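You operate a simulated robot arm through the tools that you are given. There is no shell and no other tool. Be economical: measure what you need, move in short steps, check, and stop when the job is done.

Carry out the task below with a simulated two-armed robot. There is one attempt and no reset: what you move stays moved.

TASK
Close the top bench drawer. Take the brown valve carton from the top of the workbench and put it on the top of the red cart. Put the clean intake filter marked "BV8C-374" from the top of the workbench on top of the taped brown carton there and the clean intake filter that says "BY1V-362" on the shelf under the steel table. Take the yellow hose stub and leave it on the yellow tag. Take the silver block and put it on the shelf under the steel table. Take the clear jar and put it on the top of the yellow dryer. Close the grey drawer. Take the white panel tag and put it on the top of the red cart. The order is free. Set down upright: brown valve carton, clean intake filter, silver block, clear jar.
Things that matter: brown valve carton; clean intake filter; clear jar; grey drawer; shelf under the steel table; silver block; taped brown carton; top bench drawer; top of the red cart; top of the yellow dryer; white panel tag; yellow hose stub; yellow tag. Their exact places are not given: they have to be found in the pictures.

Only the result counts: the job must be done as asked and must still hold three seconds after the hand-in. Knocking over, shifting, dropping, spilling or breaking anything else fails it.

THE ROBOT
Two 6-joint arms with two-finger grippers on one trunk, on a base that drives. Base frame: it is fixed to the floor where the robot stands at the start and does not move with it; the origin is under the middle of the robot, x ahead of it, y to its left, z up. Readings come in mm, rad, newtons and seconds.
The left shoulder is at the start at [70, 176, 1319], the right one opposite. With the tool pointing down near the work surface each hand reaches from about 220 to 560 mm from the robot's upright axis, wherever it stands, measured 20 degrees to its own side. Places, roughly: brown valve carton [1500, 500, 1000]; clean intake filter [1500, 500, 1000]; clear jar (7x7x9 cm) [-1600, 900, 600]; grey drawer [-1700, 1000, 400]; shelf under the steel table [1900, -300, 300]; silver block (20x5x6 cm) [2100, 100, 800]; taped brown carton [1750, 750, 1000]; top bench drawer [900, -100, 700]; top of the red cart [1100, -1000, 800]; top of the yellow dryer [-1200, 300, 1000]; white panel tag [-1250, 2000, 1250]; yellow hose stub [2250, 250, 1000]; yellow tag [2000, 0, 750]. Payload 2.45 kg a hand.
Tool frame (each hand has its own): the origin (TCP) lies between the finger pads and is the grasp point; the fingertips stand 26 mm ahead of it; z points along the fingers, y is the line along which they close. Largest opening 96 mm; the body of the gripper starts 69 mm behind the TCP.
Orientation is that of the tool frame in the base frame, as a unit quaternion [w, x, y, z]. With the fingers straight down and closing along the base's y, the tool's x points along the base's -x, its y along +y and its z along -z.

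THE INTERFACE
- The arms move only by the tool servo_tool. It takes "left_rows", "right_rows" or both (then of equal length, played together; a hand with none holds still); each is a list of rows, each a list of 7 numbers: the turn, a rotation vector about the base's x, y, z in rad, then the shift along the base's x, y, z in mm, then the finger opening in mm, from 0 to 96. In form: [[rx, ry, rz, dx, dy, dz, grip], ...]. A call has 1 to 20 rows; each row shifts and turns the commanded pose from where the row before left it. Rows are played at 5 a second. More than 50 mm and 0.15 rad between two rows, or a gripper value outside its range, and nothing of the call is played. Where a pose cannot be reached the arm comes as near as it can. A force on the tool above 40 N (or 10 N above the force at the start of the call, whichever is more), or a blocked arm, ends the call early, and 0.2 s more pass. The fingers move at their own pace and stop on an object; they squeeze with about 22 N. The grip force told is the motor's: it shows also when the fingers shut on nothing. Time passes only in rows, and 0.2 s behind the last, so rows that do not move let the fingers close. The reply holds the time, the measured pose of the TCP, the force on the tool along the base axes, the opening and the grip force, in the units named above and with some noise, with the torque about the TCP (base axes, N m) and any sound that the robot's microphone picked up.
- Cameras (640 x 400 px; columns grow to the right, rows downward): "scene" is now at [50.5, 53.1, 1591.2]; the picture's right is [1.00, -0.07, -0.00], its down [-0.06, -0.90, -0.42] and it looks along [0.03, 0.42, -0.91] (base axes); focal length 214 px, centre (320, 200). "left" rides on the left gripper at [82, -3, -98] in its tool frame; the picture's right is [0.04, 1.00, 0.00], its down [-0.73, 0.03, -0.68] and it looks along [-0.68, 0.03, 0.73] (tool axes); focal length 256 px, centre (320, 200). "right" rides on the right gripper at [82, 3, -98] in its tool frame; the picture's right is [-0.04, 1.00, 0.00], its down [-0.73, -0.03, -0.68] and it looks along [-0.68, -0.03, 0.73] (tool axes); focal length 256 px, centre (320, 200).
- snapshot(camera): a new picture of that camera. It takes no simulated time.
- move_column(by): slides the trunk up (or, below 0, down) by that many mm; the arms and the scene camera ride with it, the base frame stays. It gives what a move gives, with no picture.
- drive_base(legs): drives the robot by 1 to 6 legs, each [ahead, left, turn to the left] in mm, mm and rad, along the robot's own axes; the way and the turn of a leg run together, so that a leg with both is an arc; at most 1500 mm and 3.142 rad a leg. The arms and the cameras ride along, it lands a little off, and it stops where it bumps. It gives what a move gives.
- pan_tilt(pan, tilt): turns the head with the scene camera to pan (to the left, within 1.501 rad either way) and tilt (down, from -0.506 to 1.204), counted from straight ahead of the robot. It gives what a move gives.
- point_at(camera, pixels): there is no depth. For up to 12 entries [column, row, z] of the newest picture of that camera ("zoom" is the newest enlarged one), the place [x, y] in the base frame at which the ray of that pixel passes the height z, good to about 3 mm, but the place of the scene camera against the robot may be out by one fixed shift of up to 18 mm in any direction. It takes no simulated time.
- zoom(camera, box): a new picture of the part [left, top, right, bottom] of that camera's present view, enlarged. It takes no simulated time.
- sign_off(): hands the job in; it is judged then, once.

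Go step by step. Measure first, check grasps and placings, and put right what went wrong. The budget is 322 turns and 196 pictures, counting those below and the enlarged ones. Unless the task says otherwise, let go and move clear before handing in, and close with one line.

The tools are called after "Request:" as a command line: name --argument value ..., lists and objects as JSON in quotes. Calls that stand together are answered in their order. servo_tool: Moves the arms, as the interface text tells. Its arguments: {"type":"object","properties":{"left_rows":{"type":"array"},"right_rows":{"type":"array"}},"required":[]} The other tools are called the same way: move_column (by) slides the trunk up or down; drive_base (legs) drives the base; pan_tilt (pan, tilt) turns the head that bears the scene camera; snapshot (camera) takes a picture; point_at (camera, pixels) gives the place at which the rays of pixels pass given heights; zoom (camera, box) takes an enlarged picture of a part of a camera's view; sign_off () hands the job in.

At the start:

```text
t: 0.0
left_ee_pos: [470.7, 349.5, 1291.6]
left_tcp_rot: [0.0, 0.0, 1.0, 0.0]
left_ft_force: [0.4, -0.5, -0.4]
left_moment: [0.01, 0.0, -0.02]
left_grip_width: 95.8
left_finger_force: 0.0
right_ee_pos: [644.7, -24.9, 998.8]
right_tcp_rot: [-0.001, 0.0, 1.0, 0.0]
right_ft_force: [0.8, 0.4, 0.5]
right_moment: [-0.01, 0.0, 0.0]
right_grip_width: 95.7
right_finger_force: 0.1
trunk travel left (down, up): [-804.0, 36.0]
robot x, y, heading: [1.6, -0.9, 0.003]
head pan, tilt: [1.499, 1.134]
```

scene: 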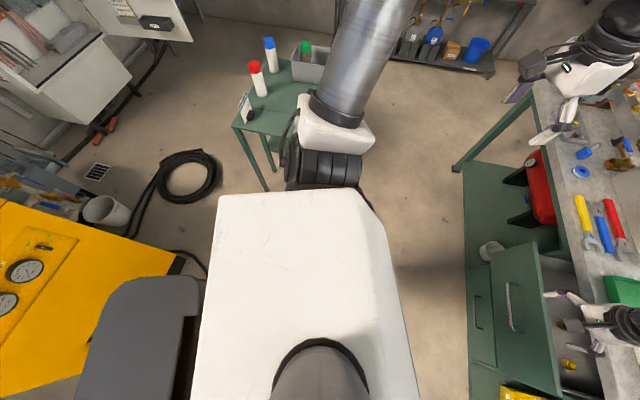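
right: 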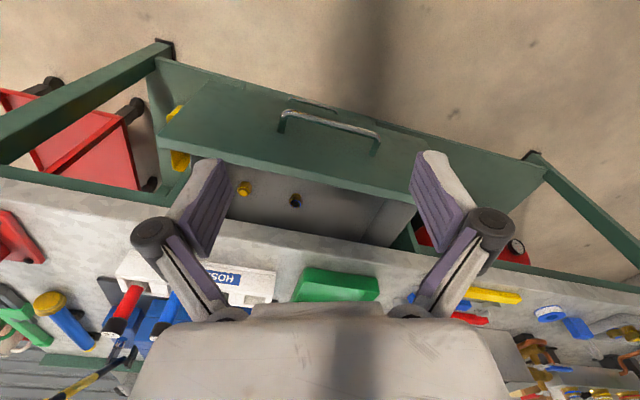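
left: 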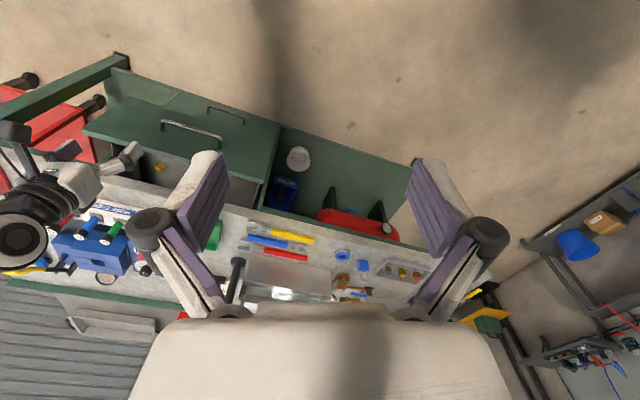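

The pictures show the open green bench drawer in front of me and the yellow dryer behind on the left. I'll look ahead with the head first.

Request:
pan_tilt --pan 0 --tilt 0.5

Request:
snapshot --camera "scene"

```text
t: 1.6
left_ee_pos: [471.8, 349.7, 1294.2]
left_tcp_rot: [-0.001, 0.0, 1.0, -0.001]
left_ft_force: [0.1, 0.6, 0.0]
left_moment: [0.0, -0.01, 0.03]
left_grip_width: 95.7
left_finger_force: 0.1
right_ee_pos: [645.3, -24.5, 1000.0]
right_tcp_rot: [-0.001, 0.0, 1.0, 0.0]
right_ft_force: [0.3, -0.8, 0.5]
right_moment: [0.0, -0.01, -0.01]
right_grip_width: 96.0
right_finger_force: 0.0
trunk travel left (down, up): [-804.0, 36.0]
robot x, y, heading: [-1.7, 1.7, 0.001]
head pan, tilt: [0.0, 0.499]
```

```text
192 pictures are left
```

scene: 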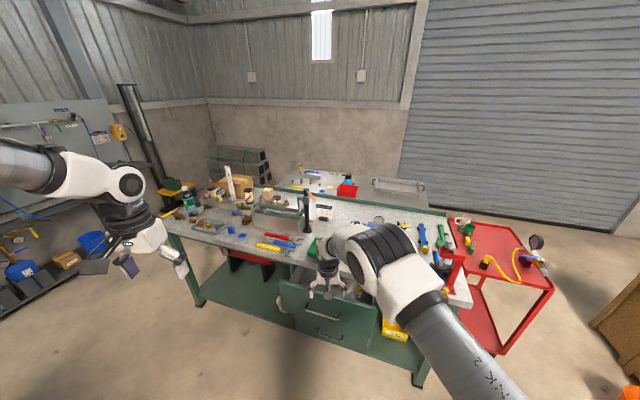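

The bench is ahead, the steel table behind it, and the red cart on the right. I'll zoom into the bench and survey the other directions.

Request:
zoom --camera "scene" --box '[150, 150, 310, 250]'

Request:
zoom --camera "scene" --box '[260, 140, 440, 252]'

Request:
zoom --camera "scene" --box '[400, 190, 580, 302]'

Request:
zoom --camera "scene" --box '[240, 220, 480, 370]'

```text
4.00 times, centred on (230, 200) of scene
```

zoom: 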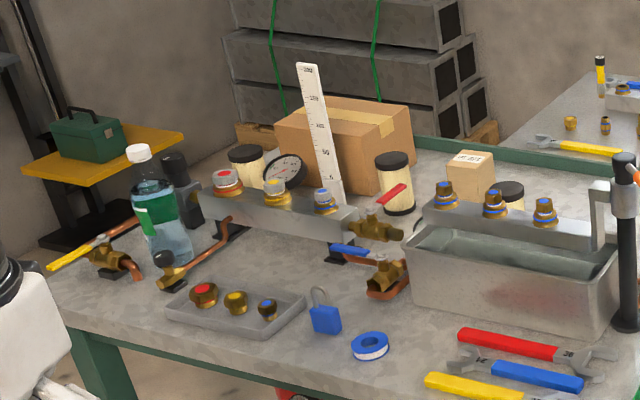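

```text
3.56 times, centred on (350, 196) of scene
```

zoom: 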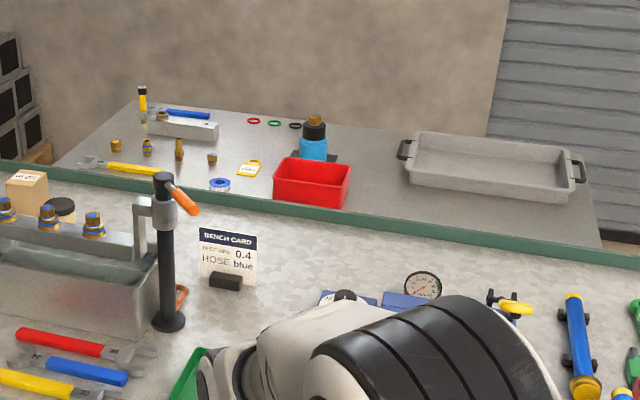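

```text
3.56 times, centred on (490, 246) of scene
```

zoom: 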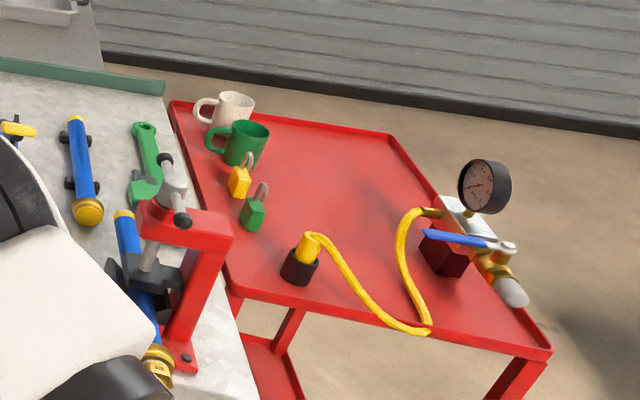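

```text
2.67 times, centred on (360, 295) of scene
```

zoom: 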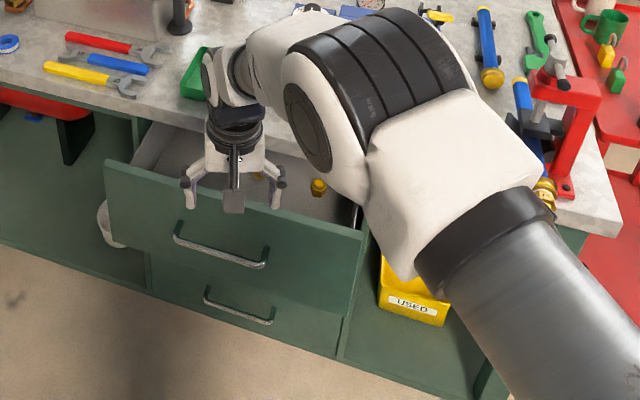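

Let me measure the key places from this view.

Request:
zoom --camera "scene" --box '[280, 150, 360, 200]'

Request:
point_at --camera "scene" --pixels '[[165, 222, 880], [207, 187, 880], [450, 210, 880], [453, 305, 880], [275, 193, 780], [428, 210, 780], [298, 169, 780], [249, 203, 880], [247, 185, 880], [330, 187, 780], [310, 180, 780], [550, 290, 800]]'

```text
8.00 times, centred on (320, 175) of scene
```

zoom: 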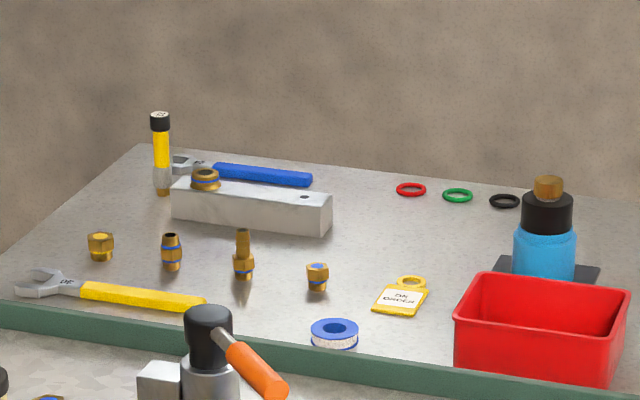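

```text
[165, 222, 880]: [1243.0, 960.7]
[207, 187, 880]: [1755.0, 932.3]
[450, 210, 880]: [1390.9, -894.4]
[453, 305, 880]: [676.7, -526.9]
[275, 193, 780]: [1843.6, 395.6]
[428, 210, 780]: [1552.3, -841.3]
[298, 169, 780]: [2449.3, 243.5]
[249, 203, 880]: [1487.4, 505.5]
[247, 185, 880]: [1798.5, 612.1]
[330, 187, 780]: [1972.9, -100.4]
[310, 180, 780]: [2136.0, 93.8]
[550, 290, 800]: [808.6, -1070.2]
```

I'll retract the right arm upward to mirror the left, to be safe for driving and to open the view.

Request:
servo_tool --right_rows '[[0, 0, 0, 0, 0, 50, 96], [0, 0, 0, 0, 0, 50, 96], [0, 0, 0, 0, 0, 50, 96], [0, 0, 0, 0, -30, 50, 96], [0, 0, 0, -30, -50, 40, 96], [0, 0, 0, -40, -50, 40, 96], [0, 0, 0, -40, -50, 10, 96], [0, 0, 0, -40, -50, 0, 96], [0, 0, 0, -25, -50, 0, 96], [0, 0, 0, 0, -45, 0, 96]]'

Request:
snapshot --camera "right"

Request:
snapshot --camera "scene"

```text
refused: row 4 steps farther than a row can; nothing moved
```

```text
186 pictures are left
```

right: 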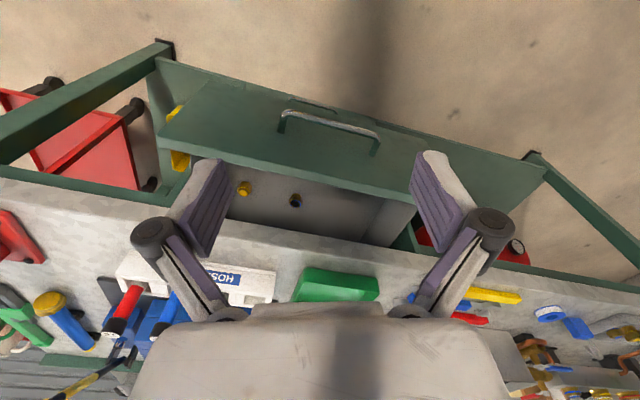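

```text
185 pictures are left
```

scene: 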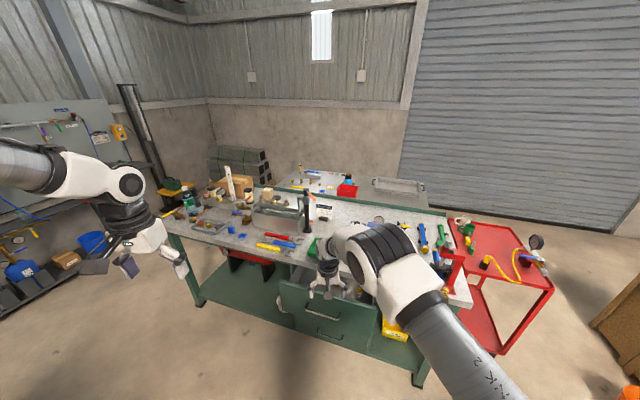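

I'll triangulate the handle and bench edge with both cameras.

Request:
point_at --camera "right" --pixels '[[325, 123, 700], [325, 123, 650], [325, 123, 600], [160, 140, 700], [440, 185, 700], [300, 235, 800], [300, 235, 850], [300, 235, 750], [548, 313, 850], [548, 313, 800], [500, 153, 800], [330, 175, 700]]'

Request:
point_at --camera "scene" --pixels '[[322, 312, 700], [322, 312, 650], [322, 312, 600], [280, 280, 700], [375, 308, 700], [243, 236, 850], [243, 236, 800], [164, 224, 800], [164, 224, 850], [307, 290, 700]]'

```text
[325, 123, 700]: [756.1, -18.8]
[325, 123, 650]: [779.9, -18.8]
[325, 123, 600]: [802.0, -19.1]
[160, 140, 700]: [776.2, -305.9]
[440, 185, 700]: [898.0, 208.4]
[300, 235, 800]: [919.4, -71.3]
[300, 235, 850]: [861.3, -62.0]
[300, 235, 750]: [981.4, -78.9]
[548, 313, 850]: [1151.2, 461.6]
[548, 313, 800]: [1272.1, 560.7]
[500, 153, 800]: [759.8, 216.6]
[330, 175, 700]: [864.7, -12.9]
```

```text
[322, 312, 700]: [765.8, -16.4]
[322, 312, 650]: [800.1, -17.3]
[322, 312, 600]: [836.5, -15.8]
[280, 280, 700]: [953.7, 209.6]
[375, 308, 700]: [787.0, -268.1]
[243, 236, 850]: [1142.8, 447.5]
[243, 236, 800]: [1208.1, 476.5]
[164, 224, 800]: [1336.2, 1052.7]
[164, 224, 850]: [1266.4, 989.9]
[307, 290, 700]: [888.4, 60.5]
```

The bench is rotated about 0.37 rad: its front edge runs along (0.37, 0.93), and its top is near z 850. I'll raise and retract the right arm in legal steps, then survey the surroundings.

Request:
servo_tool --right_rows '[[0, 0, 0, 0, 0, 48, 96], [0, 0, 0, 0, 0, 48, 96], [0, 0, 0, 0, 0, 48, 96], [0, 0, 0, 0, 0, 48, 96], [0, 0, 0, -10, -20, 40, 96], [0, 0, 0, -25, -38, 18, 96], [0, 0, 0, -25, -40, 0, 96], [0, 0, 0, -25, -40, 0, 96], [0, 0, 0, -25, -40, 0, 96], [0, 0, 0, -25, -40, 0, 96], [0, 0, 0, -20, -40, 0, 96], [0, 0, 0, -20, -40, 0, 96]]'

Request:
pan_tilt --pan 0 --tilt 1.2

Request:
snapshot --camera "scene"

Request:
pan_tilt --pan -1.4 --tilt 0.5

Request:
snapshot --camera "scene"

Request:
pan_tilt --pan 1.4 --tilt 0.5

Request:
snapshot --camera "scene"

```text
t: 4.2
left_ee_pos: [470.1, 346.7, 1293.4]
left_tcp_rot: [0.0, 0.001, 1.0, 0.001]
left_ft_force: [-0.1, -0.5, 0.3]
left_moment: [0.02, -0.06, 0.01]
left_grip_width: 95.9
left_finger_force: 0.2
right_ee_pos: [473.1, -329.1, 1248.6]
right_tcp_rot: [-0.001, -0.001, 1.0, 0.003]
right_ft_force: [-0.7, 0.0, 0.0]
right_moment: [0.02, 0.02, -0.02]
right_grip_width: 95.9
right_finger_force: 0.0
right hand out of reach, approached as far as the arm can: row 1, 2
trunk travel left (down, up): [-804.0, 36.0]
robot x, y, heading: [0.2, 1.3, -0.003]
head pan, tilt: [0.0, 0.499]
```

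```text
t: 5.3
left_ee_pos: [470.5, 349.0, 1293.2]
left_tcp_rot: [0.0, 0.0, 1.0, -0.001]
left_ft_force: [-0.4, -0.1, -0.1]
left_moment: [0.0, -0.01, -0.01]
left_grip_width: 95.9
left_finger_force: 0.0
right_ee_pos: [475.0, -325.7, 1249.0]
right_tcp_rot: [-0.001, 0.001, 1.0, 0.001]
right_ft_force: [0.5, 0.9, -0.1]
right_moment: [0.03, -0.03, 0.02]
right_grip_width: 95.9
right_finger_force: 0.0
trunk travel left (down, up): [-804.0, 36.0]
robot x, y, heading: [-1.4, 2.3, -0.005]
head pan, tilt: [0.0, 1.201]
```

```text
184 pictures are left
```

scene: 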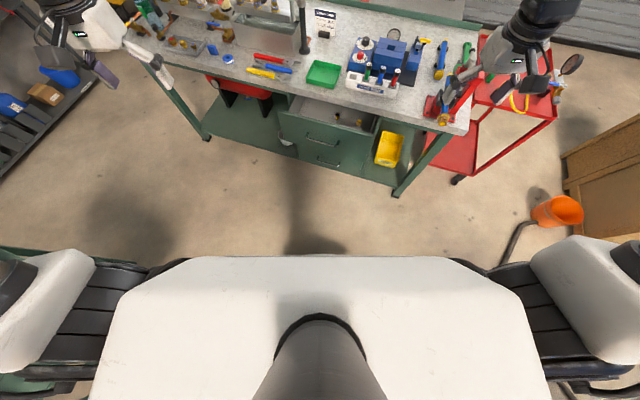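

```text
t: 6.8
left_ee_pos: [470.4, 349.0, 1291.9]
left_tcp_rot: [0.0, 0.0, 1.0, 0.0]
left_ft_force: [-0.2, 0.1, 0.1]
left_moment: [0.01, -0.03, 0.0]
left_grip_width: 96.0
left_finger_force: 0.1
right_ee_pos: [477.2, -326.7, 1249.4]
right_tcp_rot: [-0.001, 0.0, 1.0, 0.001]
right_ft_force: [-0.2, 0.8, 0.2]
right_moment: [-0.01, -0.01, 0.01]
right_grip_width: 96.2
right_finger_force: 0.1
trunk travel left (down, up): [-804.0, 36.0]
robot x, y, heading: [-0.9, 1.3, 0.002]
head pan, tilt: [-1.4, 0.499]
```

```text
183 pictures are left
```

scene: 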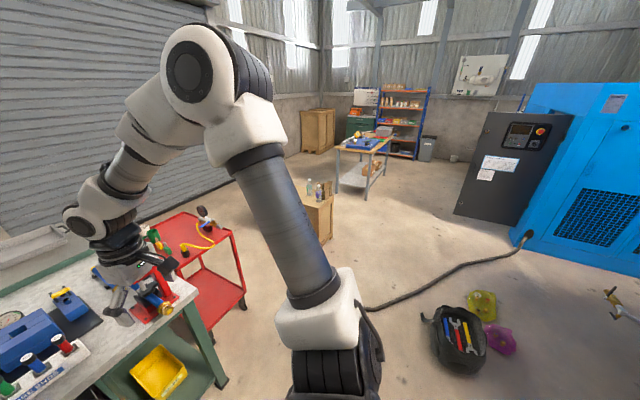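

```text
t: 9.3
left_ee_pos: [471.0, 348.8, 1292.9]
left_tcp_rot: [-0.001, 0.0, 1.0, 0.0]
left_ft_force: [0.3, -0.1, 0.3]
left_moment: [0.02, -0.01, -0.01]
left_grip_width: 96.0
left_finger_force: 0.1
right_ee_pos: [475.6, -325.9, 1248.1]
right_tcp_rot: [0.0, -0.001, 1.0, 0.001]
right_ft_force: [0.1, -0.2, 0.5]
right_moment: [-0.01, 0.01, 0.01]
right_grip_width: 96.0
right_finger_force: 0.0
trunk travel left (down, up): [-804.0, 36.0]
robot x, y, heading: [2.9, -1.2, 0.0]
head pan, tilt: [1.4, 0.499]
```

```text
182 pictures are left
```

scene: 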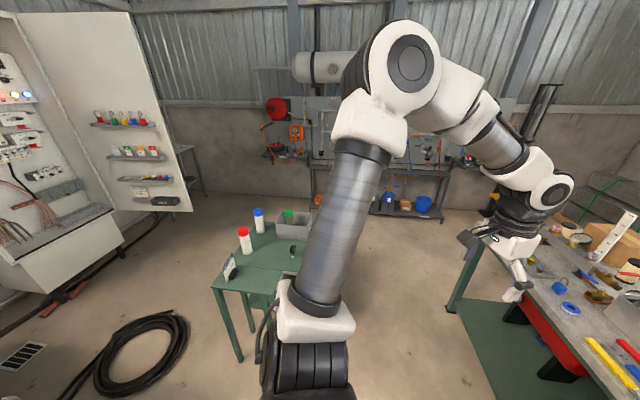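

The base footprint is small, with floor visible right up to the trunk. I'll tuck the left arm in and drive to face the bench drawer squarely, to close it first.

Request:
servo_tool --left_rows '[[0, 0, 0, -40, 0, 0, 96], [0, 0, 0, -40, 0, 0, 96], [0, 0, 0, -40, 0, 0, 96], [0, 0, 0, -40, 0, 0, 96]]' --right_rows '[[0, 0, 0, -30, 0, 0, 0], [0, 0, 0, -30, 0, 0, 0], [0, 0, 0, -30, 0, 0, 0], [0, 0, 0, -30, 0, 0, 0]]'

Request:
drive_base --legs '[[0, 0, -0.373], [289, 409, 0]]'

Request:
pan_tilt --pan 0 --tilt 0.9

Request:
snapshot --camera "scene"

Request:
snapshot --camera "right"

```text
t: 10.3
left_ee_pos: [384.7, 333.3, 1235.7]
left_tcp_rot: [-0.001, 0.001, 1.0, 0.0]
left_ft_force: [-0.5, 0.2, 0.1]
left_moment: [-0.01, -0.02, -0.01]
left_grip_width: 96.0
left_finger_force: 0.0
left hand out of reach, approached as far as the arm can: row 2, 3, 4
right_ee_pos: [372.8, -318.3, 1229.4]
right_tcp_rot: [-0.001, 0.0, 1.0, 0.0]
right_ft_force: [-0.6, 0.8, -0.3]
right_moment: [-0.04, -0.03, -0.02]
right_grip_width: 0.0
right_finger_force: 22.2
right hand out of reach, approached as far as the arm can: row 3, 4
trunk travel left (down, up): [-804.0, 36.0]
robot x, y, heading: [-0.8, -2.1, 0.006]
head pan, tilt: [1.4, 0.499]
```

```text
t: 14.4
left_ee_pos: [897.2, 465.3, 1236.7]
left_tcp_rot: [0.0, 0.175, 0.985, 0.002]
left_ft_force: [-0.7, -0.3, 0.1]
left_moment: [0.05, 0.03, 0.01]
left_grip_width: 96.0
left_finger_force: 0.0
right_ee_pos: [665.4, -145.5, 1229.4]
right_tcp_rot: [-0.001, 0.173, 0.985, 0.002]
right_ft_force: [0.2, 1.5, 0.1]
right_moment: [0.01, -0.04, 0.01]
right_grip_width: 0.3
right_finger_force: 22.1
trunk travel left (down, up): [-804.0, 36.0]
robot x, y, heading: [428.8, 284.4, -0.348]
head pan, tilt: [1.4, 0.499]
```

```text
t: 15.9
left_ee_pos: [899.5, 466.4, 1235.9]
left_tcp_rot: [-0.001, 0.173, 0.985, 0.001]
left_ft_force: [-0.5, -0.4, 0.5]
left_moment: [0.03, 0.03, -0.02]
left_grip_width: 96.0
left_finger_force: 0.1
right_ee_pos: [666.4, -144.4, 1228.5]
right_tcp_rot: [-0.001, 0.174, 0.985, 0.001]
right_ft_force: [0.2, -0.3, -0.1]
right_moment: [0.02, -0.02, 0.0]
right_grip_width: 0.1
right_finger_force: 22.2
trunk travel left (down, up): [-804.0, 36.0]
robot x, y, heading: [423.3, 283.3, -0.352]
head pan, tilt: [0.0, 0.901]
```

```text
181 pictures are left
```

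scene: 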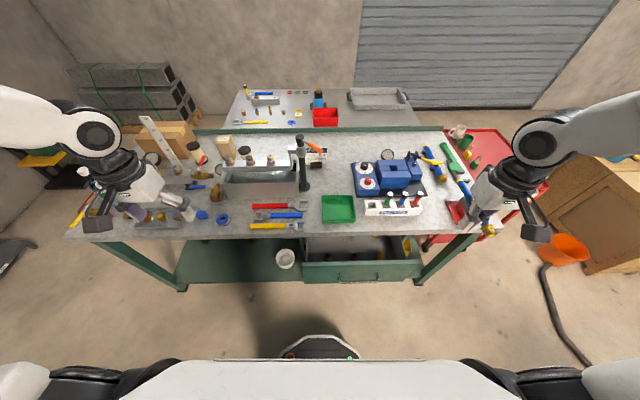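

```text
180 pictures are left
```

right: 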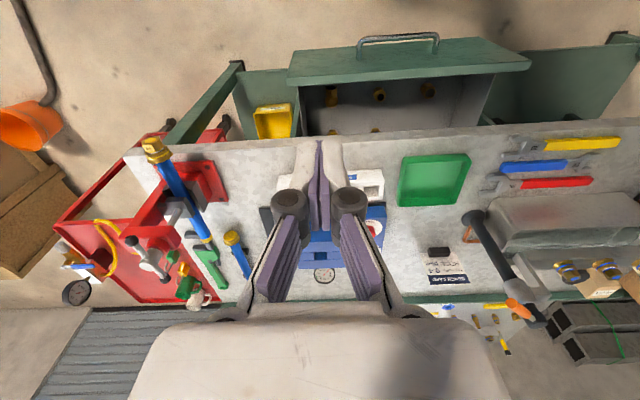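

The drawer face and handle sit at (398,40) in the right view. I'll measure handle and edges.

Request:
point_at --camera "right" --pixels '[[398, 40, 700], [398, 40, 650], [290, 80, 740], [530, 63, 740], [410, 72, 740], [400, 142, 850], [290, 50, 700]]'

Request:
point_at --camera "scene" --pixels '[[359, 275, 700], [359, 275, 650], [303, 262, 740], [420, 258, 740], [340, 234, 850], [330, 342, 100], [330, 342, 200]]'

Request:
zoom --camera "scene" --box '[130, 100, 330, 225]'

```text
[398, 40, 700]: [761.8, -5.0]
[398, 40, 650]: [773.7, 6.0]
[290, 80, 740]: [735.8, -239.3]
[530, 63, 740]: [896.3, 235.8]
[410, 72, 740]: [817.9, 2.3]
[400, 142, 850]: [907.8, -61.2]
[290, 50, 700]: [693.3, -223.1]
```

```text
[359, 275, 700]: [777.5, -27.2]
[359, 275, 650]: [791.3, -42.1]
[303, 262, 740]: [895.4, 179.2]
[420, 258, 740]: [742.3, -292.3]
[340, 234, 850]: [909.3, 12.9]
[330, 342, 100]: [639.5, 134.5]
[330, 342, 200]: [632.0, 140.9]
```

```text
3.20 times, centred on (230, 162) of scene
```

zoom: 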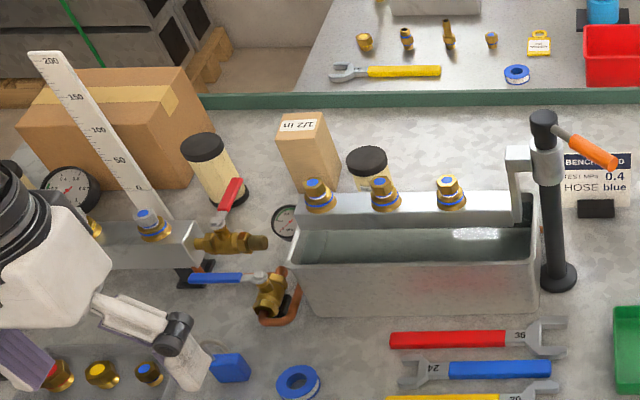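

Handle is near (765,-10,~690). I'll lower the column, shift the right hand in line, and lower it in front of the handle.

Request:
move_column --by -320

Request:
servo_tool --right_rows '[[0, 0, 0, 14, 38, -30, 0], [0, 0, 0, 14, 38, -30, 0], [0, 0, 0, 14, 38, -30, 0], [0, 0, 0, 14, 38, -30, 0]]'

Request:
snapshot --camera "right"

```text
t: 19.1
left_ee_pos: [898.3, 465.7, 916.7]
left_tcp_rot: [-0.001, 0.174, 0.985, 0.0]
left_ft_force: [-0.2, -0.4, -0.8]
left_moment: [0.01, 0.01, 0.0]
left_grip_width: 96.2
left_finger_force: 0.0
right_ee_pos: [665.4, -145.4, 908.9]
right_tcp_rot: [-0.001, 0.173, 0.985, 0.001]
right_ft_force: [0.0, 0.1, 0.4]
right_moment: [0.01, -0.02, -0.02]
right_grip_width: 0.1
right_finger_force: 21.9
trunk travel left (down, up): [-484.0, 356.0]
robot x, y, heading: [429.4, 282.9, -0.351]
head pan, tilt: [0.0, 0.901]
```

```text
refused: row 1 steps farther than a row can; nothing moved
```

```text
178 pictures are left
```

right: 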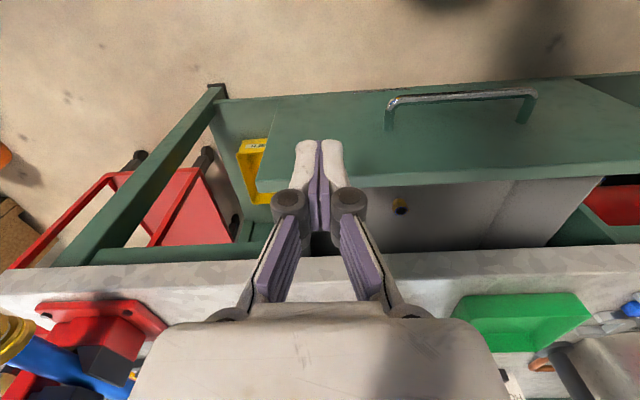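

Request:
point_at --camera "right" --pixels '[[462, 97, 700], [462, 97, 670], [270, 180, 740], [640, 172, 740], [460, 180, 740]]'

Request:
servo_tool --right_rows '[[0, 0, 0, 12, 32, -30, 0], [0, 0, 0, 12, 32, -30, 0], [0, 0, 0, 12, 32, -30, 0], [0, 0, 0, 12, 32, -30, 0], [0, 0, 0, 6, 20, -30, 0]]'

Request:
snapshot --camera "right"

```text
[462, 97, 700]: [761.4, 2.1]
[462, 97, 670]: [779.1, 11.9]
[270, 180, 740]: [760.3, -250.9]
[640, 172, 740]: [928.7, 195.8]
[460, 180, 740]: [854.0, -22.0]
```

```text
t: 20.3
left_ee_pos: [899.5, 463.6, 914.8]
left_tcp_rot: [-0.002, 0.174, 0.985, 0.001]
left_ft_force: [-0.3, -0.7, 0.0]
left_moment: [0.07, 0.03, -0.01]
left_grip_width: 95.8
left_finger_force: 0.1
right_ee_pos: [727.2, -17.8, 766.6]
right_tcp_rot: [0.01, 0.199, 0.979, 0.04]
right_ft_force: [-0.3, -0.9, -0.1]
right_moment: [0.03, 0.02, 0.0]
right_grip_width: 0.0
right_finger_force: 21.9
right hand out of reach, approached as far as the arm can: row 5
trunk travel left (down, up): [-484.0, 356.0]
robot x, y, heading: [422.9, 286.8, -0.349]
head pan, tilt: [0.0, 0.901]
```

```text
177 pictures are left
```

right: 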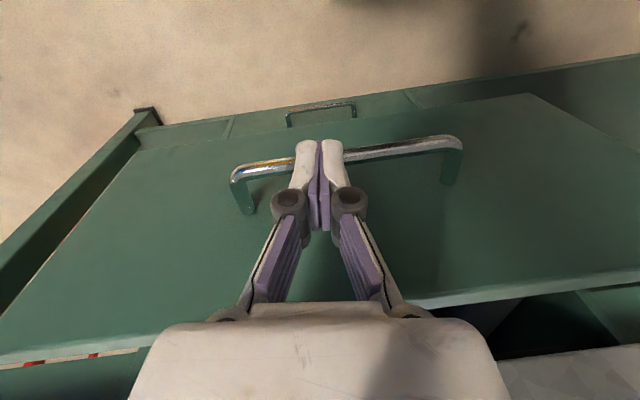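

The arm hits its limit here, being too high relative to the shoulder. I'll raise the column and lower the hand instead.

Request:
move_column --by 150

Request:
servo_tool --right_rows '[[0, 0, 0, -3, 1, -45, 0], [0, 0, 0, -3, 1, -45, 0]]'

```text
t: 22.0
left_ee_pos: [898.9, 465.7, 1065.8]
left_tcp_rot: [-0.001, 0.174, 0.985, 0.0]
left_ft_force: [0.4, -0.7, -0.8]
left_moment: [-0.03, 0.01, 0.01]
left_grip_width: 96.2
left_finger_force: 0.1
right_ee_pos: [724.1, -13.5, 913.2]
right_tcp_rot: [0.003, 0.199, 0.979, 0.038]
right_ft_force: [0.6, 0.2, -1.0]
right_moment: [-0.01, 0.01, -0.01]
right_grip_width: 0.1
right_finger_force: 22.1
trunk travel left (down, up): [-634.0, 206.0]
robot x, y, heading: [425.5, 283.9, -0.35]
head pan, tilt: [0.0, 0.901]
```

```text
t: 22.6
left_ee_pos: [899.7, 465.7, 1065.0]
left_tcp_rot: [-0.001, 0.173, 0.985, 0.001]
left_ft_force: [0.5, 0.2, -0.9]
left_moment: [0.01, -0.01, 0.02]
left_grip_width: 95.8
left_finger_force: 0.0
right_ee_pos: [716.3, -9.8, 817.1]
right_tcp_rot: [-0.003, 0.176, 0.984, 0.005]
right_ft_force: [0.8, 0.8, 0.1]
right_moment: [0.0, -0.02, 0.0]
right_grip_width: 0.2
right_finger_force: 22.0
trunk travel left (down, up): [-634.0, 206.0]
robot x, y, heading: [422.8, 285.1, -0.35]
head pan, tilt: [0.0, 0.901]
```

Request:
servo_tool --right_rows '[[0, 0, 0, 0, 0, -45, 0], [0, 0, 0, 0, 0, -45, 0], [0, 0, 0, 0, 0, -35, 0]]'

Request:
snapshot --camera "right"

Request:
snapshot --camera "scene"

```text
t: 23.4
left_ee_pos: [899.8, 465.2, 1066.5]
left_tcp_rot: [0.0, 0.173, 0.985, 0.001]
left_ft_force: [0.2, 0.0, -0.5]
left_moment: [0.01, 0.02, -0.04]
left_grip_width: 96.2
left_finger_force: 0.1
right_ee_pos: [714.6, -6.8, 694.7]
right_tcp_rot: [-0.004, 0.172, 0.985, 0.003]
right_ft_force: [0.1, -0.8, -0.7]
right_moment: [-0.01, -0.04, 0.02]
right_grip_width: 0.1
right_finger_force: 21.6
trunk travel left (down, up): [-634.0, 206.0]
robot x, y, heading: [419.4, 282.6, -0.35]
head pan, tilt: [0.0, 0.901]
```

```text
176 pictures are left
```

right: 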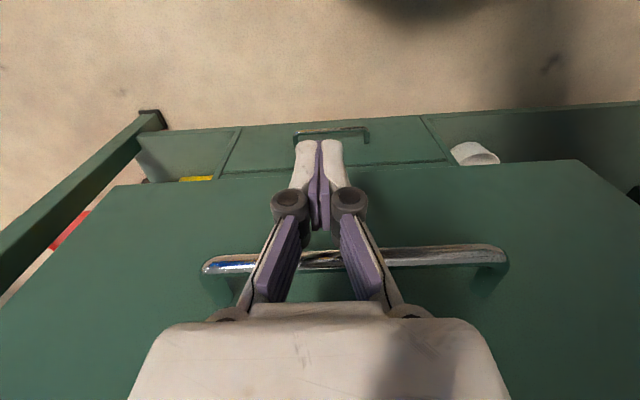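

```text
175 pictures are left
```

scene: 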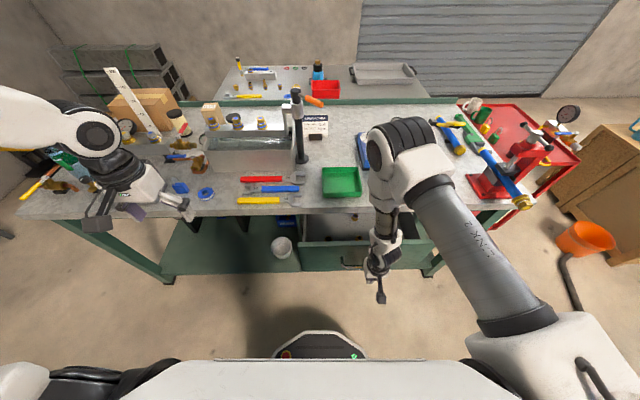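

Fingers stand in front of the handle. Pushing along the bench normal.

Request:
servo_tool --right_rows '[[0, 0, 0, 19, -7, 0, 0], [0, 0, 0, 19, -7, 0, 0], [0, 0, 0, 19, -7, 0, 0], [0, 0, 0, 19, -7, 0, 0], [0, 0, 0, 19, -7, 0, 0], [0, 0, 0, 19, -7, 0, 0]]'

Request:
snapshot --camera "right"

```text
t: 24.8
left_ee_pos: [900.0, 464.7, 1065.5]
left_tcp_rot: [-0.001, 0.173, 0.985, 0.001]
left_ft_force: [-0.6, 0.4, 0.0]
left_moment: [0.02, 0.01, 0.01]
left_grip_width: 96.0
left_finger_force: 0.1
right_ee_pos: [811.7, -44.1, 694.3]
right_tcp_rot: [-0.001, 0.173, 0.985, 0.006]
right_ft_force: [0.5, 0.5, -0.4]
right_moment: [-0.01, 0.0, 0.0]
right_grip_width: 0.1
right_finger_force: 21.7
right hand out of reach, approached as far as the arm can: row 5, 6
trunk travel left (down, up): [-634.0, 206.0]
robot x, y, heading: [420.3, 283.7, -0.349]
head pan, tilt: [0.0, 0.901]
```

```text
174 pictures are left
```

right: 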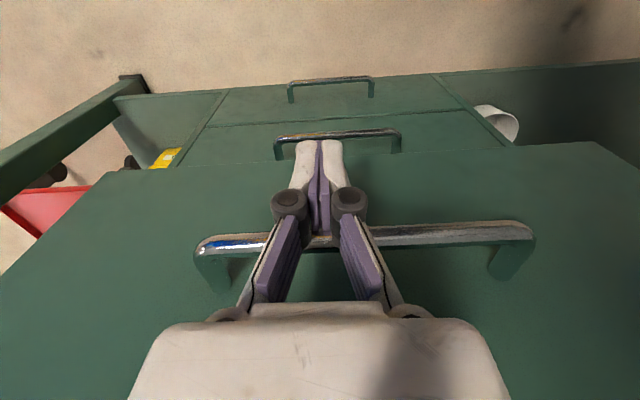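

The drawer is moving with the hand, but the arm is at reach limit. I'll drive the base ahead to continue the push.

Request:
drive_base --legs '[[80, 0, -0.02]]'

Request:
snapshot --camera "right"

Request:
snapshot --camera "scene"

```text
t: 26.0
left_ee_pos: [969.2, 433.4, 1068.6]
left_tcp_rot: [0.002, 0.184, 0.983, -0.003]
left_ft_force: [-0.8, -0.1, -0.7]
left_moment: [0.0, 0.0, 0.02]
left_grip_width: 96.3
left_finger_force: 0.1
right_ee_pos: [862.7, -71.7, 694.2]
right_tcp_rot: [-0.009, 0.181, 0.983, 0.005]
right_ft_force: [-0.9, 1.8, 1.0]
right_moment: [-0.14, -0.2, 0.01]
right_grip_width: 0.0
right_finger_force: 21.9
trunk travel left (down, up): [-634.0, 206.0]
robot x, y, heading: [494.4, 255.0, -0.367]
head pan, tilt: [0.0, 0.901]
stopped in leg 1: the force on the tool passed its limit at 85 N (the readings are from after the stop); the commanded pose is now the measured one
```

```text
173 pictures are left
```

right: 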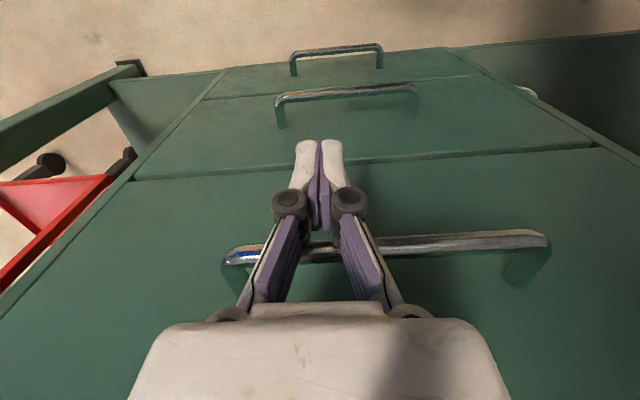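

```text
172 pictures are left
```

scene: 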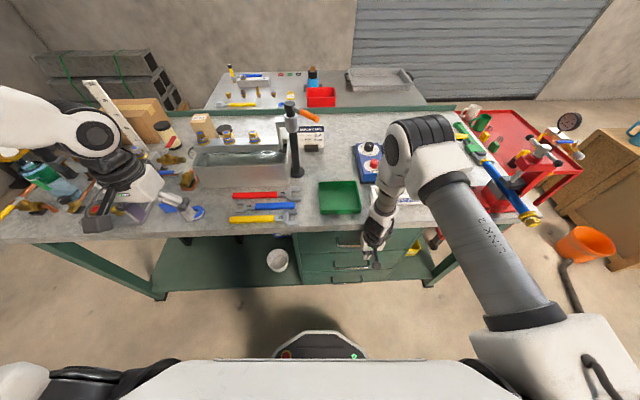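

The drawer is flush and the push hit a hard stop: closed. I'll back the right hand off, raise it, and raise the column.

Request:
servo_tool --right_rows '[[0, 0, 0, -37, 14, 0, 0], [0, 0, 0, -37, 14, 0, 0], [0, 0, 0, -37, 14, 10, 0], [0, 0, 0, -14, 5, 45, 96], [0, 0, 0, 0, 0, 48, 96], [0, 0, 0, 0, 0, 48, 96], [0, 0, 0, 0, 0, 48, 96]]'

Request:
move_column --by 200

Request:
pan_tilt --pan 0.3 --tilt 0.7

Request:
snapshot --camera "left"

Request:
zoom --camera "scene" --box '[160, 120, 320, 220]'

```text
t: 27.7
left_ee_pos: [975.9, 429.1, 1065.3]
left_tcp_rot: [-0.001, 0.183, 0.983, 0.0]
left_ft_force: [0.6, -0.2, -0.3]
left_moment: [0.04, -0.02, 0.03]
left_grip_width: 96.1
left_finger_force: 0.1
right_ee_pos: [712.7, -23.7, 845.9]
right_tcp_rot: [-0.089, 0.199, 0.975, 0.04]
right_ft_force: [-0.4, -0.5, 0.9]
right_moment: [0.04, 0.02, 0.01]
right_grip_width: 96.0
right_finger_force: 0.0
right hand out of reach, approached as far as the arm can: row 1, 6
trunk travel left (down, up): [-634.0, 206.0]
robot x, y, heading: [496.3, 260.0, -0.368]
head pan, tilt: [0.0, 0.901]
stopped in row 7 (right hand): the arm was blocked; the commanded pose is now the measured one
```

```text
t: 29.9
left_ee_pos: [975.0, 428.6, 1265.5]
left_tcp_rot: [-0.001, 0.184, 0.983, 0.0]
left_ft_force: [-0.8, 0.6, 0.7]
left_moment: [0.04, -0.03, 0.01]
left_grip_width: 96.1
left_finger_force: 0.1
right_ee_pos: [712.5, -22.9, 1047.2]
right_tcp_rot: [-0.089, 0.197, 0.976, 0.04]
right_ft_force: [0.3, 1.1, 0.3]
right_moment: [-0.03, 0.0, 0.03]
right_grip_width: 95.5
right_finger_force: 0.0
trunk travel left (down, up): [-834.0, 6.0]
robot x, y, heading: [492.5, 259.4, -0.37]
head pan, tilt: [0.0, 0.901]
```

```text
t: 30.7
left_ee_pos: [975.3, 427.7, 1266.7]
left_tcp_rot: [0.0, 0.184, 0.983, 0.0]
left_ft_force: [-0.5, 0.7, -0.6]
left_moment: [0.02, 0.01, -0.02]
left_grip_width: 95.9
left_finger_force: 0.0
right_ee_pos: [712.5, -23.5, 1046.2]
right_tcp_rot: [-0.089, 0.198, 0.975, 0.039]
right_ft_force: [0.1, 0.4, -0.5]
right_moment: [0.01, 0.02, 0.01]
right_grip_width: 96.0
right_finger_force: 0.1
trunk travel left (down, up): [-834.0, 6.0]
robot x, y, heading: [493.4, 258.8, -0.372]
head pan, tilt: [0.3, 0.7]
```

```text
171 pictures are left
```

left: 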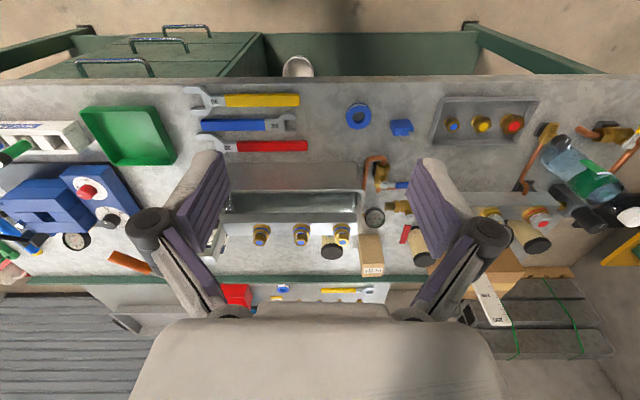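

```text
4.00 times, centred on (240, 170) of scene
```

zoom: 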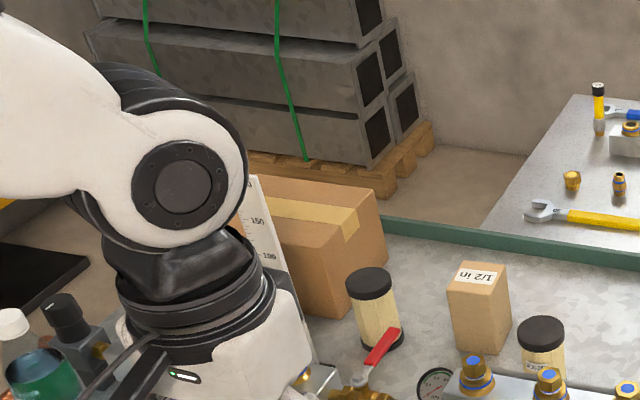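

The two filters are at about (253,197) and (295,207) in scene. Zooming tightly on the labels.

Request:
zoom --camera "scene" --box '[280, 195, 312, 215]'

Request:
zoom --camera "scene" --box '[238, 185, 270, 205]'

Request:
zoom --camera "left" --box '[320, 210, 416, 270]'

Request:
zoom --camera "left" --box '[464, 180, 592, 260]'

```text
16.00 times, centred on (296, 205) of scene
```

zoom: 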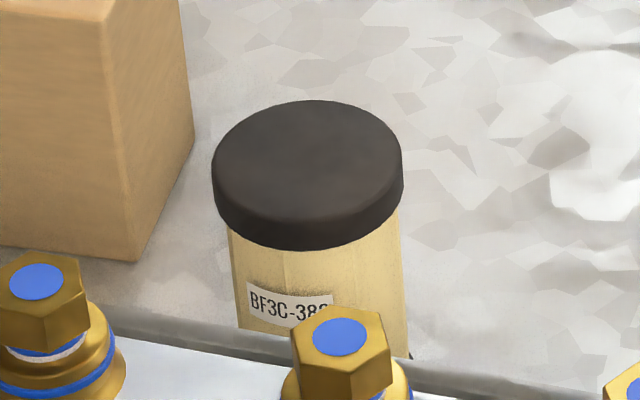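

```text
16.00 times, centred on (254, 195) of scene
```

zoom: 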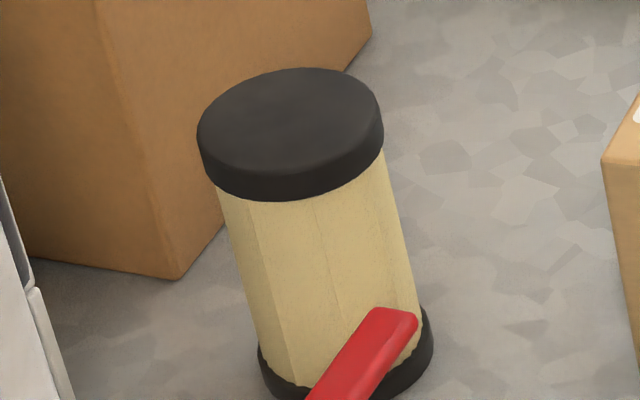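

```text
6.67 times, centred on (368, 240) of left
```

zoom: 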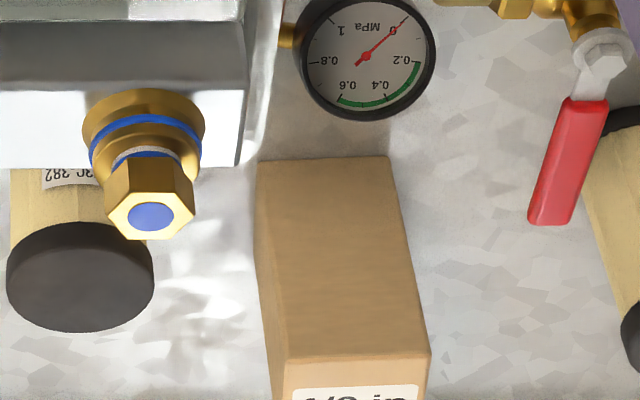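

```text
5.00 times, centred on (528, 220) of left
```

zoom: 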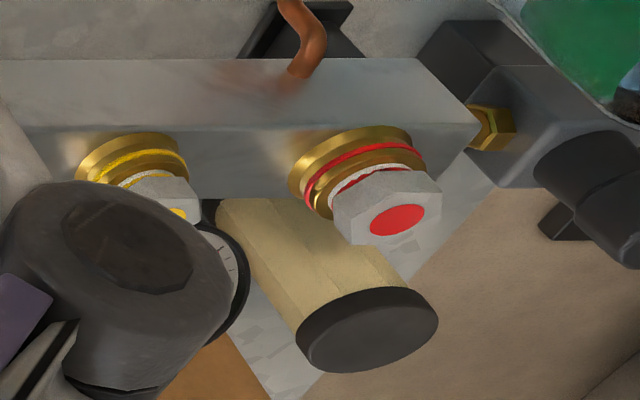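

BF3C-382 is a decoy. The other two filters need a view from other sides. Measuring positions first.

Request:
point_at --camera "scene" --pixels '[[253, 191, 960], [255, 203, 855], [277, 206, 855], [280, 190, 960], [247, 199, 855], [212, 172, 1050], [253, 168, 1050], [242, 200, 855]]'

Request:
point_at --camera "left" --pixels '[[332, 250, 960], [332, 250, 920], [371, 270, 960], [538, 246, 960], [423, 262, 960], [330, 220, 900]]'

```text
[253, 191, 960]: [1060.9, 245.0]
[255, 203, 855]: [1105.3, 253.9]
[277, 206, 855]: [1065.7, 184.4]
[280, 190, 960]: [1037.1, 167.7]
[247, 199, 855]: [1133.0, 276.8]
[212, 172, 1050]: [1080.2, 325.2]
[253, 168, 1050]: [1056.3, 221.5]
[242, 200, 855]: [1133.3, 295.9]
```

```text
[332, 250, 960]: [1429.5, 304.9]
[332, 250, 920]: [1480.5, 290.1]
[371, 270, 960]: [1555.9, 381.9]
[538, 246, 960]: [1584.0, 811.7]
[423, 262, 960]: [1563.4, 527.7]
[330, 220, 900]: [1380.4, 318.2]
```

The scene positions came from an older frame; I'll ignore those. Looking left before driving there.

Request:
pan_tilt --pan 1.0 --tilt 0.6

Request:
snapshot --camera "scene"

```text
t: 31.8
left_ee_pos: [975.3, 429.4, 1266.4]
left_tcp_rot: [-0.001, 0.184, 0.983, 0.0]
left_ft_force: [-0.4, -0.4, -0.3]
left_moment: [0.03, 0.05, -0.02]
left_grip_width: 96.2
left_finger_force: 0.1
right_ee_pos: [712.2, -23.9, 1046.7]
right_tcp_rot: [-0.088, 0.198, 0.975, 0.039]
right_ft_force: [-0.5, -0.1, -0.2]
right_moment: [-0.01, 0.02, 0.04]
right_grip_width: 95.7
right_finger_force: 0.0
trunk travel left (down, up): [-834.0, 6.0]
robot x, y, heading: [497.6, 259.5, -0.368]
head pan, tilt: [1.0, 0.6]
```

```text
165 pictures are left
```

scene: 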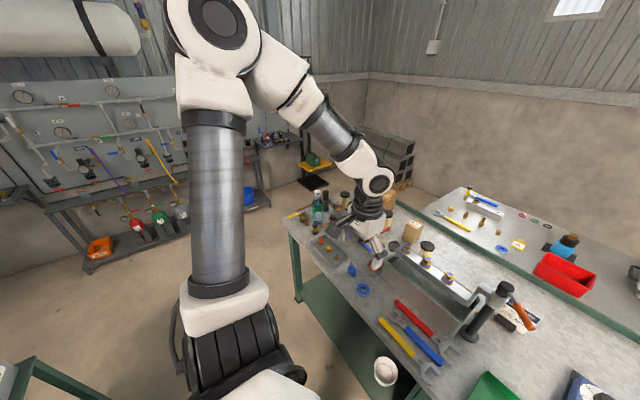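

Request:
point_at --camera "scene" --pixels '[[85, 270, 0], [250, 210, 0], [312, 190, 0], [330, 183, 0], [20, 375, 0], [420, 195, 0], [425, 208, 750], [291, 228, 855], [384, 183, 0], [340, 290, 0]]'

```text
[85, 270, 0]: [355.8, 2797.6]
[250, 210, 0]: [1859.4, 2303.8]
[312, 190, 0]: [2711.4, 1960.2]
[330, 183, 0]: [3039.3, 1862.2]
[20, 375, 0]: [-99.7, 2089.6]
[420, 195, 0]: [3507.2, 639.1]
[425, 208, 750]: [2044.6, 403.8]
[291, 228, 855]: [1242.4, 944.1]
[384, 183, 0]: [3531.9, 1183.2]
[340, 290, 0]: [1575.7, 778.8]
```

Plenty of free floor around the bench's left end. Driving there, then turning to face the end.

Request:
drive_base --legs '[[-60, 1270, 0], [820, 0, 0], [0, 0, -1.57]]'

Request:
pan_tilt --pan 0 --tilt 0.7

Request:
snapshot --camera "scene"

```text
t: 41.0
left_ee_pos: [1887.1, 1431.6, 1271.8]
left_tcp_rot: [0.004, 0.233, 0.972, 0.001]
left_ft_force: [-0.7, 0.1, 1.3]
left_moment: [0.02, -0.12, 0.01]
left_grip_width: 96.2
left_finger_force: 0.1
right_ee_pos: [1583.1, 1009.1, 1048.5]
right_tcp_rot: [-0.083, 0.247, 0.964, 0.045]
right_ft_force: [-0.4, 0.9, -0.2]
right_moment: [-0.01, -0.09, 0.0]
right_grip_width: 96.1
right_finger_force: 0.1
trunk travel left (down, up): [-834.0, 6.0]
robot x, y, heading: [1404.0, 1309.6, -0.472]
head pan, tilt: [1.0, 0.6]
stopped in leg 2: the robot was blocked; the commanded pose is now the measured one
```

```text
t: 42.3
left_ee_pos: [1899.2, 1430.8, 1267.5]
left_tcp_rot: [0.001, 0.234, 0.972, 0.0]
left_ft_force: [0.3, 0.0, -0.8]
left_moment: [0.04, 0.04, 0.02]
left_grip_width: 96.1
left_finger_force: 0.2
right_ee_pos: [1592.0, 1008.6, 1047.1]
right_tcp_rot: [-0.087, 0.247, 0.964, 0.044]
right_ft_force: [0.2, -0.4, 0.4]
right_moment: [0.01, 0.02, 0.03]
right_grip_width: 96.1
right_finger_force: 0.2
trunk travel left (down, up): [-834.0, 6.0]
robot x, y, heading: [1405.3, 1309.5, -0.469]
head pan, tilt: [0.0, 0.7]
```

```text
164 pictures are left
```

scene: 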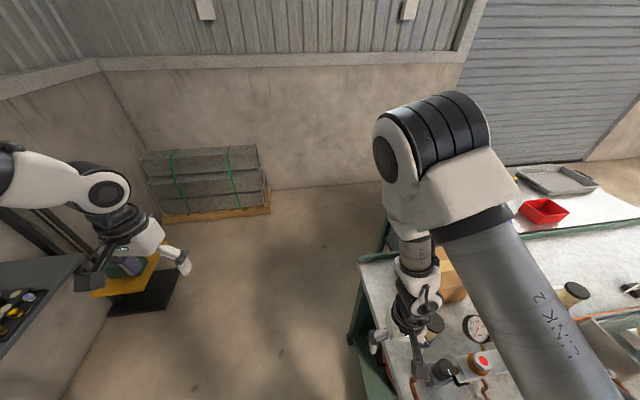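

Something blocked the drive. I'll inspect the left-hand region for contact.

Request:
zoom --camera "scene" --box '[0, 140, 256, 300]'

Request:
snapshot --camera "left"

Request:
point_at --camera "scene" --pixels '[[140, 305, 0], [180, 272, 0], [60, 280, 900], [350, 345, 0], [350, 345, 400]]'

Request:
pan_tilt --pan 1.3 --tilt 0.8

Request:
snapshot --camera "scene"

```text
2.50 times, centred on (128, 220) of scene
```

zoom: 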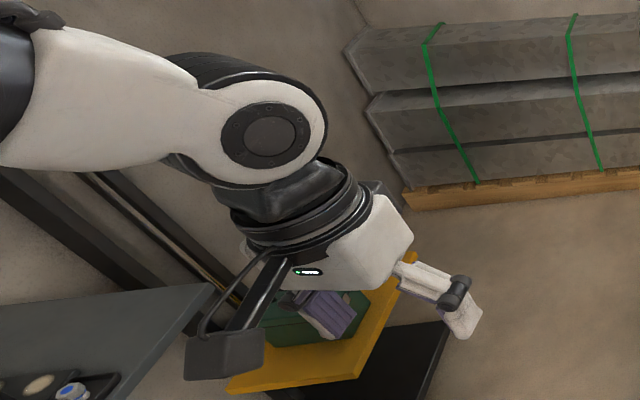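

```text
162 pictures are left
```

left: 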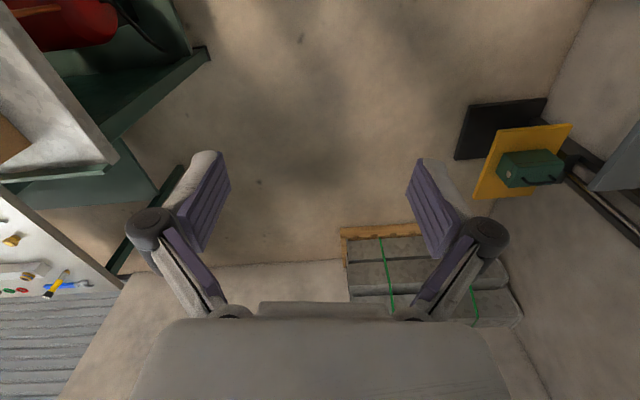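

```text
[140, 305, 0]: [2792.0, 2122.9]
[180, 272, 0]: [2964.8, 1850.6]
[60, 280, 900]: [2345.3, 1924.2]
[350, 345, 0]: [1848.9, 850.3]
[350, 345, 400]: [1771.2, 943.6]
```

```text
t: 43.7
left_ee_pos: [1900.2, 1430.8, 1265.7]
left_tcp_rot: [-0.001, 0.234, 0.972, 0.0]
left_ft_force: [0.1, 0.6, 0.2]
left_moment: [-0.03, 0.02, 0.0]
left_grip_width: 96.1
left_finger_force: 0.1
right_ee_pos: [1593.2, 1007.6, 1046.0]
right_tcp_rot: [-0.088, 0.247, 0.964, 0.044]
right_ft_force: [-0.4, 0.4, 0.4]
right_moment: [0.02, -0.01, -0.02]
right_grip_width: 95.9
right_finger_force: 0.0
trunk travel left (down, up): [-834.0, 6.0]
robot x, y, heading: [1409.8, 1310.4, -0.474]
head pan, tilt: [1.3, 0.799]
```

```text
161 pictures are left
```

scene: 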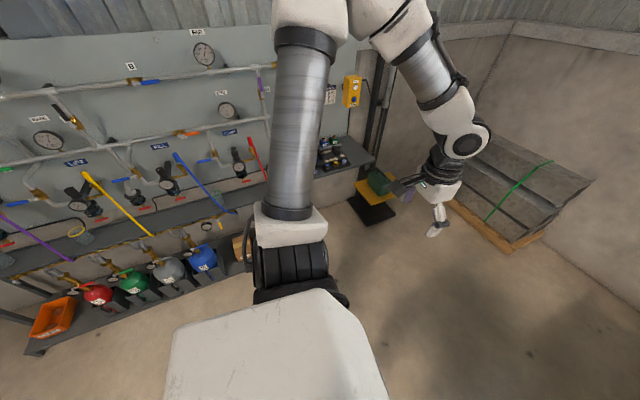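

Request:
pan_tilt --pan -1.0 --tilt 0.9

Request:
snapshot --camera "scene"

Request:
snapshot --camera "right"

```text
t: 45.9
left_ee_pos: [1900.7, 1431.8, 1266.1]
left_tcp_rot: [-0.001, 0.234, 0.972, 0.0]
left_ft_force: [-0.7, -0.2, -0.7]
left_moment: [-0.03, -0.02, 0.0]
left_grip_width: 96.0
left_finger_force: 0.1
right_ee_pos: [1592.0, 1008.6, 1046.3]
right_tcp_rot: [-0.088, 0.248, 0.964, 0.044]
right_ft_force: [0.0, 0.2, -0.1]
right_moment: [0.0, 0.0, 0.0]
right_grip_width: 96.1
right_finger_force: 0.0
trunk travel left (down, up): [-834.0, 6.0]
robot x, y, heading: [1406.6, 1311.5, -0.474]
head pan, tilt: [-1.0, 0.901]
```

```text
160 pictures are left
```

scene: 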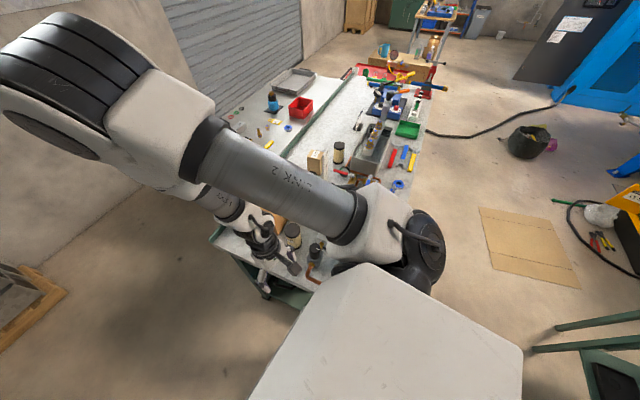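

```text
159 pictures are left
```

right: 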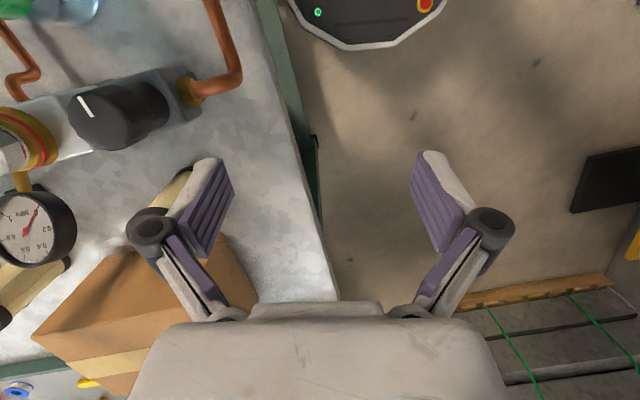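

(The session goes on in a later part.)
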